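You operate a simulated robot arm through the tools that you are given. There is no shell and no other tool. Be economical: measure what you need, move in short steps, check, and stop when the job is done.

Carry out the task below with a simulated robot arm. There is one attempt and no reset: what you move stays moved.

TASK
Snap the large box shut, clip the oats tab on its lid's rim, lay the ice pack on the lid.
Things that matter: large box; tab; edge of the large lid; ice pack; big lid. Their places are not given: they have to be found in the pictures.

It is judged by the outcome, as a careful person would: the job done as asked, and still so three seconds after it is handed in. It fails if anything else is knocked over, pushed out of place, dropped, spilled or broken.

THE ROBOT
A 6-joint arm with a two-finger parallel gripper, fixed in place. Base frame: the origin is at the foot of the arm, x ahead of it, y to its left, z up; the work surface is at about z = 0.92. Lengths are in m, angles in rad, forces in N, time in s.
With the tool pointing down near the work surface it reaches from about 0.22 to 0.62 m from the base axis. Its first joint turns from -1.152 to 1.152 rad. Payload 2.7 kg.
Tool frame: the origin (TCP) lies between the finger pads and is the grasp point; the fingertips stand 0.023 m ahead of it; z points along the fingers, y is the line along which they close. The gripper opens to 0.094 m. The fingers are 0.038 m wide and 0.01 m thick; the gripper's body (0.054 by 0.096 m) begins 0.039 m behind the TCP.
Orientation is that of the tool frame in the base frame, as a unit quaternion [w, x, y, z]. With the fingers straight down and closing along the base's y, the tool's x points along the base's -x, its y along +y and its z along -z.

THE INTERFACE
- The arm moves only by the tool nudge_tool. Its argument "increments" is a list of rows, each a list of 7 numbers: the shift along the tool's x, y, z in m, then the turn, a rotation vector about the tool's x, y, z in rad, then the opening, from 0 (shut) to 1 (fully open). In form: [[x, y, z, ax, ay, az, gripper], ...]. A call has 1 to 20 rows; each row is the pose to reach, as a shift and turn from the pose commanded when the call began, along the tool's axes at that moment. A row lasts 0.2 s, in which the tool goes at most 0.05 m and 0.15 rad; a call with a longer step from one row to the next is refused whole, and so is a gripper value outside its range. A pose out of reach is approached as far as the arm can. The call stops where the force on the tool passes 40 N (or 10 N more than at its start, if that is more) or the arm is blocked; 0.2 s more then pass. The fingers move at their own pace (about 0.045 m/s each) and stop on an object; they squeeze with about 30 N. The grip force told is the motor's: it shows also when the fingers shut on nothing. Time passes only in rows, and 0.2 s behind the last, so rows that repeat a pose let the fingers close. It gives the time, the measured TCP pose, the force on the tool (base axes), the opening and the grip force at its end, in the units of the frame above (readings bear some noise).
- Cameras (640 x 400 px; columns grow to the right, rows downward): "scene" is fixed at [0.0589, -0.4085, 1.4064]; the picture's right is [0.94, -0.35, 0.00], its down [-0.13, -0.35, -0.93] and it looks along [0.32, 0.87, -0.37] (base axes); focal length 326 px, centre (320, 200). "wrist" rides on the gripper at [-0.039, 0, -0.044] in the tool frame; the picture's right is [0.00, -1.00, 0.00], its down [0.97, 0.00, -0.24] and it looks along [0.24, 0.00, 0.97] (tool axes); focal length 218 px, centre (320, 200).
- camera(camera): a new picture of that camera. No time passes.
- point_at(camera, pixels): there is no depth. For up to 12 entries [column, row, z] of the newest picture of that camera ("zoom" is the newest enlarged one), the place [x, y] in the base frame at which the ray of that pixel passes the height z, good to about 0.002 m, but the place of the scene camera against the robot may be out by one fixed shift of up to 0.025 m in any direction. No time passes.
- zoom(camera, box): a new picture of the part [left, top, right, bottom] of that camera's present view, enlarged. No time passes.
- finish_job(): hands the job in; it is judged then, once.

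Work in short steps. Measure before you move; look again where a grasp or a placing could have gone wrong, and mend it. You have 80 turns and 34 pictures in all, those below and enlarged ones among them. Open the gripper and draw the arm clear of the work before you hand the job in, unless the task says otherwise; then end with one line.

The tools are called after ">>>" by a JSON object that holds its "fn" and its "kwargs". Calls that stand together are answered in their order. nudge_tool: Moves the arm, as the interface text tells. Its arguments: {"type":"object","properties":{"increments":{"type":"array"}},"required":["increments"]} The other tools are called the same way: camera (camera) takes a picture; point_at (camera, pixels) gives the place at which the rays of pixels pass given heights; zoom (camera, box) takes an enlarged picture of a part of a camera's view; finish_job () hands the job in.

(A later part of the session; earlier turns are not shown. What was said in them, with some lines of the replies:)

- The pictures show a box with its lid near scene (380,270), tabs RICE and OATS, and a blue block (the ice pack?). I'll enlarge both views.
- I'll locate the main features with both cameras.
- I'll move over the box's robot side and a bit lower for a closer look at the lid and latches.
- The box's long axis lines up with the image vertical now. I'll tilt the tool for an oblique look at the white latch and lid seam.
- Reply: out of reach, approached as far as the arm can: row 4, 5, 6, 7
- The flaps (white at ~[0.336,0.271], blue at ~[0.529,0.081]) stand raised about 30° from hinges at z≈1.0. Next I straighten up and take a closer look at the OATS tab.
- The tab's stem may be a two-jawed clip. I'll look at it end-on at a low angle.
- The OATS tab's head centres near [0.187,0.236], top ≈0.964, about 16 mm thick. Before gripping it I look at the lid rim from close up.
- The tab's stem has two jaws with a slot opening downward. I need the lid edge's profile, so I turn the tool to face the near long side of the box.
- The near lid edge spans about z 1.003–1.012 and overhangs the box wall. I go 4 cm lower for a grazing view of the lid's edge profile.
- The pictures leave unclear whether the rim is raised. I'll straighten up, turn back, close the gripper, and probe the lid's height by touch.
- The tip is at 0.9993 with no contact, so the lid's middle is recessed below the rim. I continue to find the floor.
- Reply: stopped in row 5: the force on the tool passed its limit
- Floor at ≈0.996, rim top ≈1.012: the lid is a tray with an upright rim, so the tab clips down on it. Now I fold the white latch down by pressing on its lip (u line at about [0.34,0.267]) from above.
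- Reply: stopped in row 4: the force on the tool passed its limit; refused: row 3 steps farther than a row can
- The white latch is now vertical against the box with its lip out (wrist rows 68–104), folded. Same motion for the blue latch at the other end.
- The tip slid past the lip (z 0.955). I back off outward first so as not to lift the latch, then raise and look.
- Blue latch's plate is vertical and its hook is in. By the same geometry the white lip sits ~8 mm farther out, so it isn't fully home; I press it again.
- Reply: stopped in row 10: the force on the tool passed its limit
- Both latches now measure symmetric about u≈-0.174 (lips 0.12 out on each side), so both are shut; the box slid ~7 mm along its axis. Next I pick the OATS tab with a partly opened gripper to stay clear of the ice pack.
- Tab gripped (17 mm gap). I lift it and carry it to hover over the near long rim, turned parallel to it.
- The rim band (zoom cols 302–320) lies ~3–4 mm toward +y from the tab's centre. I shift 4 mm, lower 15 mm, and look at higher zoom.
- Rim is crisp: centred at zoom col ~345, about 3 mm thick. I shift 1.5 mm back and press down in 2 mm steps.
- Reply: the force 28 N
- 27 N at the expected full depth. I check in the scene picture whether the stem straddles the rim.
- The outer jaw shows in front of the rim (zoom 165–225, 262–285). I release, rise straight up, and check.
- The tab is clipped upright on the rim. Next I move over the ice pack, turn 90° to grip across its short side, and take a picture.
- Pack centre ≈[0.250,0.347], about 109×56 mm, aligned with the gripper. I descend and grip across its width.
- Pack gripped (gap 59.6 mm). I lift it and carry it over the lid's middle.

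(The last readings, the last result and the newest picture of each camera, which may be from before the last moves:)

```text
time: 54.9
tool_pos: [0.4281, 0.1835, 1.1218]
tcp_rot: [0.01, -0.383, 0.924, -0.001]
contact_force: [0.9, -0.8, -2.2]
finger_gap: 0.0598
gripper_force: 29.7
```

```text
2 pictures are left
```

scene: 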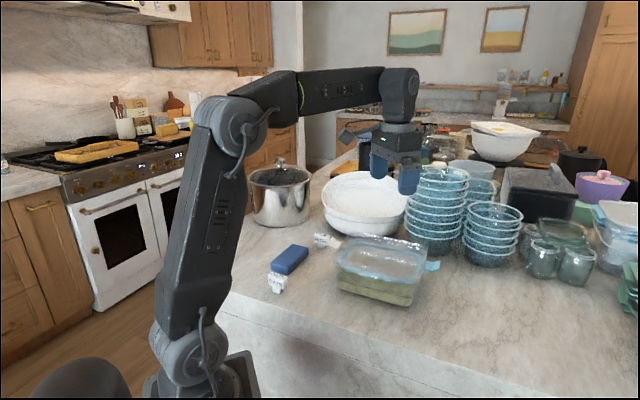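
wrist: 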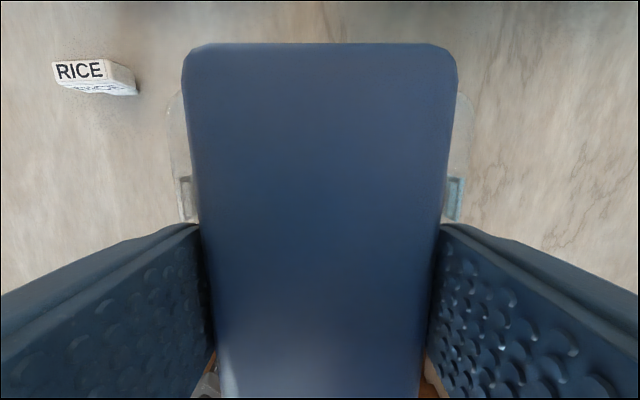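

The lid ends show symmetrically at both sides (cols ~172 and ~468), so it's centred. I lower the pack onto the tray floor.

>>> {"fn": "nudge_tool", "kwargs": {"increments": [[0, 0, 0.03, 0, 0, 0, 0.4], [0, 0, 0.06, 0, 0, 0, 0.4], [0, 0, 0.08, 0, 0, 0, 0.4], [0, 0, 0.086, 0, 0, 0, 0.4], [0, 0, 0.089, 0, 0, 0, 0.4], [0, 0, 0.092, 0, 0, 0, 0.4], [0, 0, 0.094, 0, 0, 0, 0.4]]}}

```text
time: 56.5
tool_pos: [0.4294, 0.1849, 1.0266]
tcp_rot: [0.011, -0.383, 0.924, 0.0]
contact_force: [-0.2, 0.2, -1.7]
finger_gap: 0.0597
gripper_force: 29.7
```

>>> {"fn": "nudge_tool", "kwargs": {"increments": [[0, 0, 0.001, 0, 0, 0, 0.4], [0, 0, 0.002, 0, 0, 0, 0.4], [0, 0, 0.003, 0, 0, 0, 0.4]]}}

```text
time: 57.3
tool_pos: [0.4293, 0.1854, 1.0262]
tcp_rot: [0.011, -0.383, 0.924, 0.0]
contact_force: [-3.8, -1.6, 14.6]
finger_gap: 0.0594
gripper_force: 30.2
```

The pack rests on the lid (14 N up). I release, rise straight up, and draw clear.

>>> {"fn": "nudge_tool", "kwargs": {"increments": [[0, 0, 0, 0, 0, 0, 0.75], [0, 0, -0.001, 0, 0, 0, 0.85], [0, 0, -0.001, 0, 0, 0, 0.85], [0, 0, -0.02, 0, 0, 0, 0.85], [0, 0, -0.06, 0, 0, 0, 0.85], [0, 0, -0.1, 0, 0, 0, 0.85], [0, 0, -0.14, 0, 0, 0, 0.85], [0.0, 0, -0.18, 0, 0, 0, 1], [0.04, 0, -0.2, 0, 0, 0, 1], [0.08, 0, -0.2, 0, 0, 0, 1]]}}

>>> {"fn": "zoom", "kwargs": {"camera": "scene", "box": [260, 200, 460, 325]}}

```text
time: 59.5
tool_pos: [0.3697, 0.1266, 1.2237]
tcp_rot: [0.01, -0.383, 0.924, -0.001]
contact_force: [0.0, -0.2, 0.4]
finger_gap: 0.0937
gripper_force: 0.0
```

```text
3.20 times, centred on (360, 262) of scene
```

zoom: 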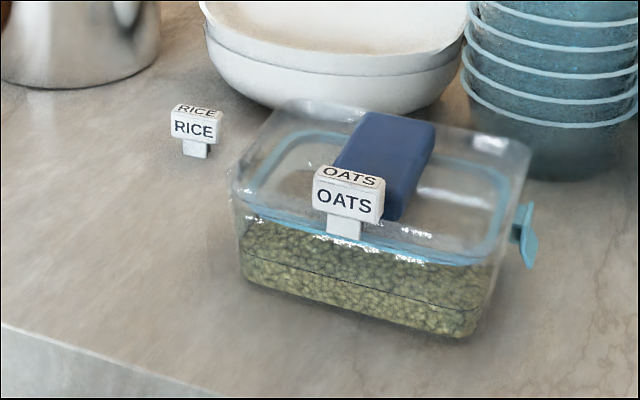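

>>> {"fn": "camera", "kwargs": {"camera": "wrist"}}

```text
0 pictures are left
```

wrist: 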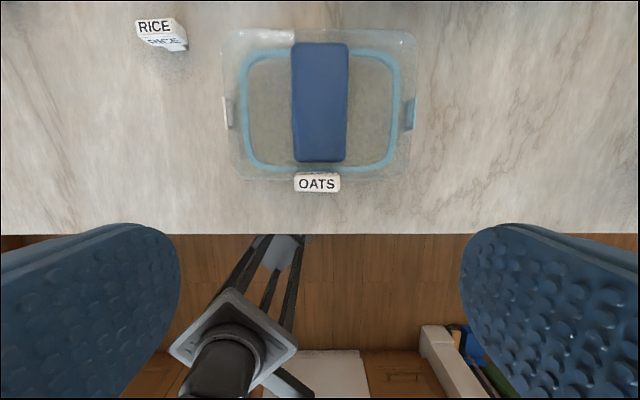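

Both latches sit folded and symmetric, the tab is on the rim, the pack is flat inside the tray, and the arm is clear. I hand it in.

>>> {"fn": "finish_job", "kwargs": {}}

```text
The job is handed in.
```

I folded both latches of the large box shut, clipped the OATS tab upright on the lid's near rim and laid the ice pack flat on the lid. The box slid about 7 mm while I pressed the latches, and I judged both latches closed from their position in the pictures, since I couldn't confirm a click.
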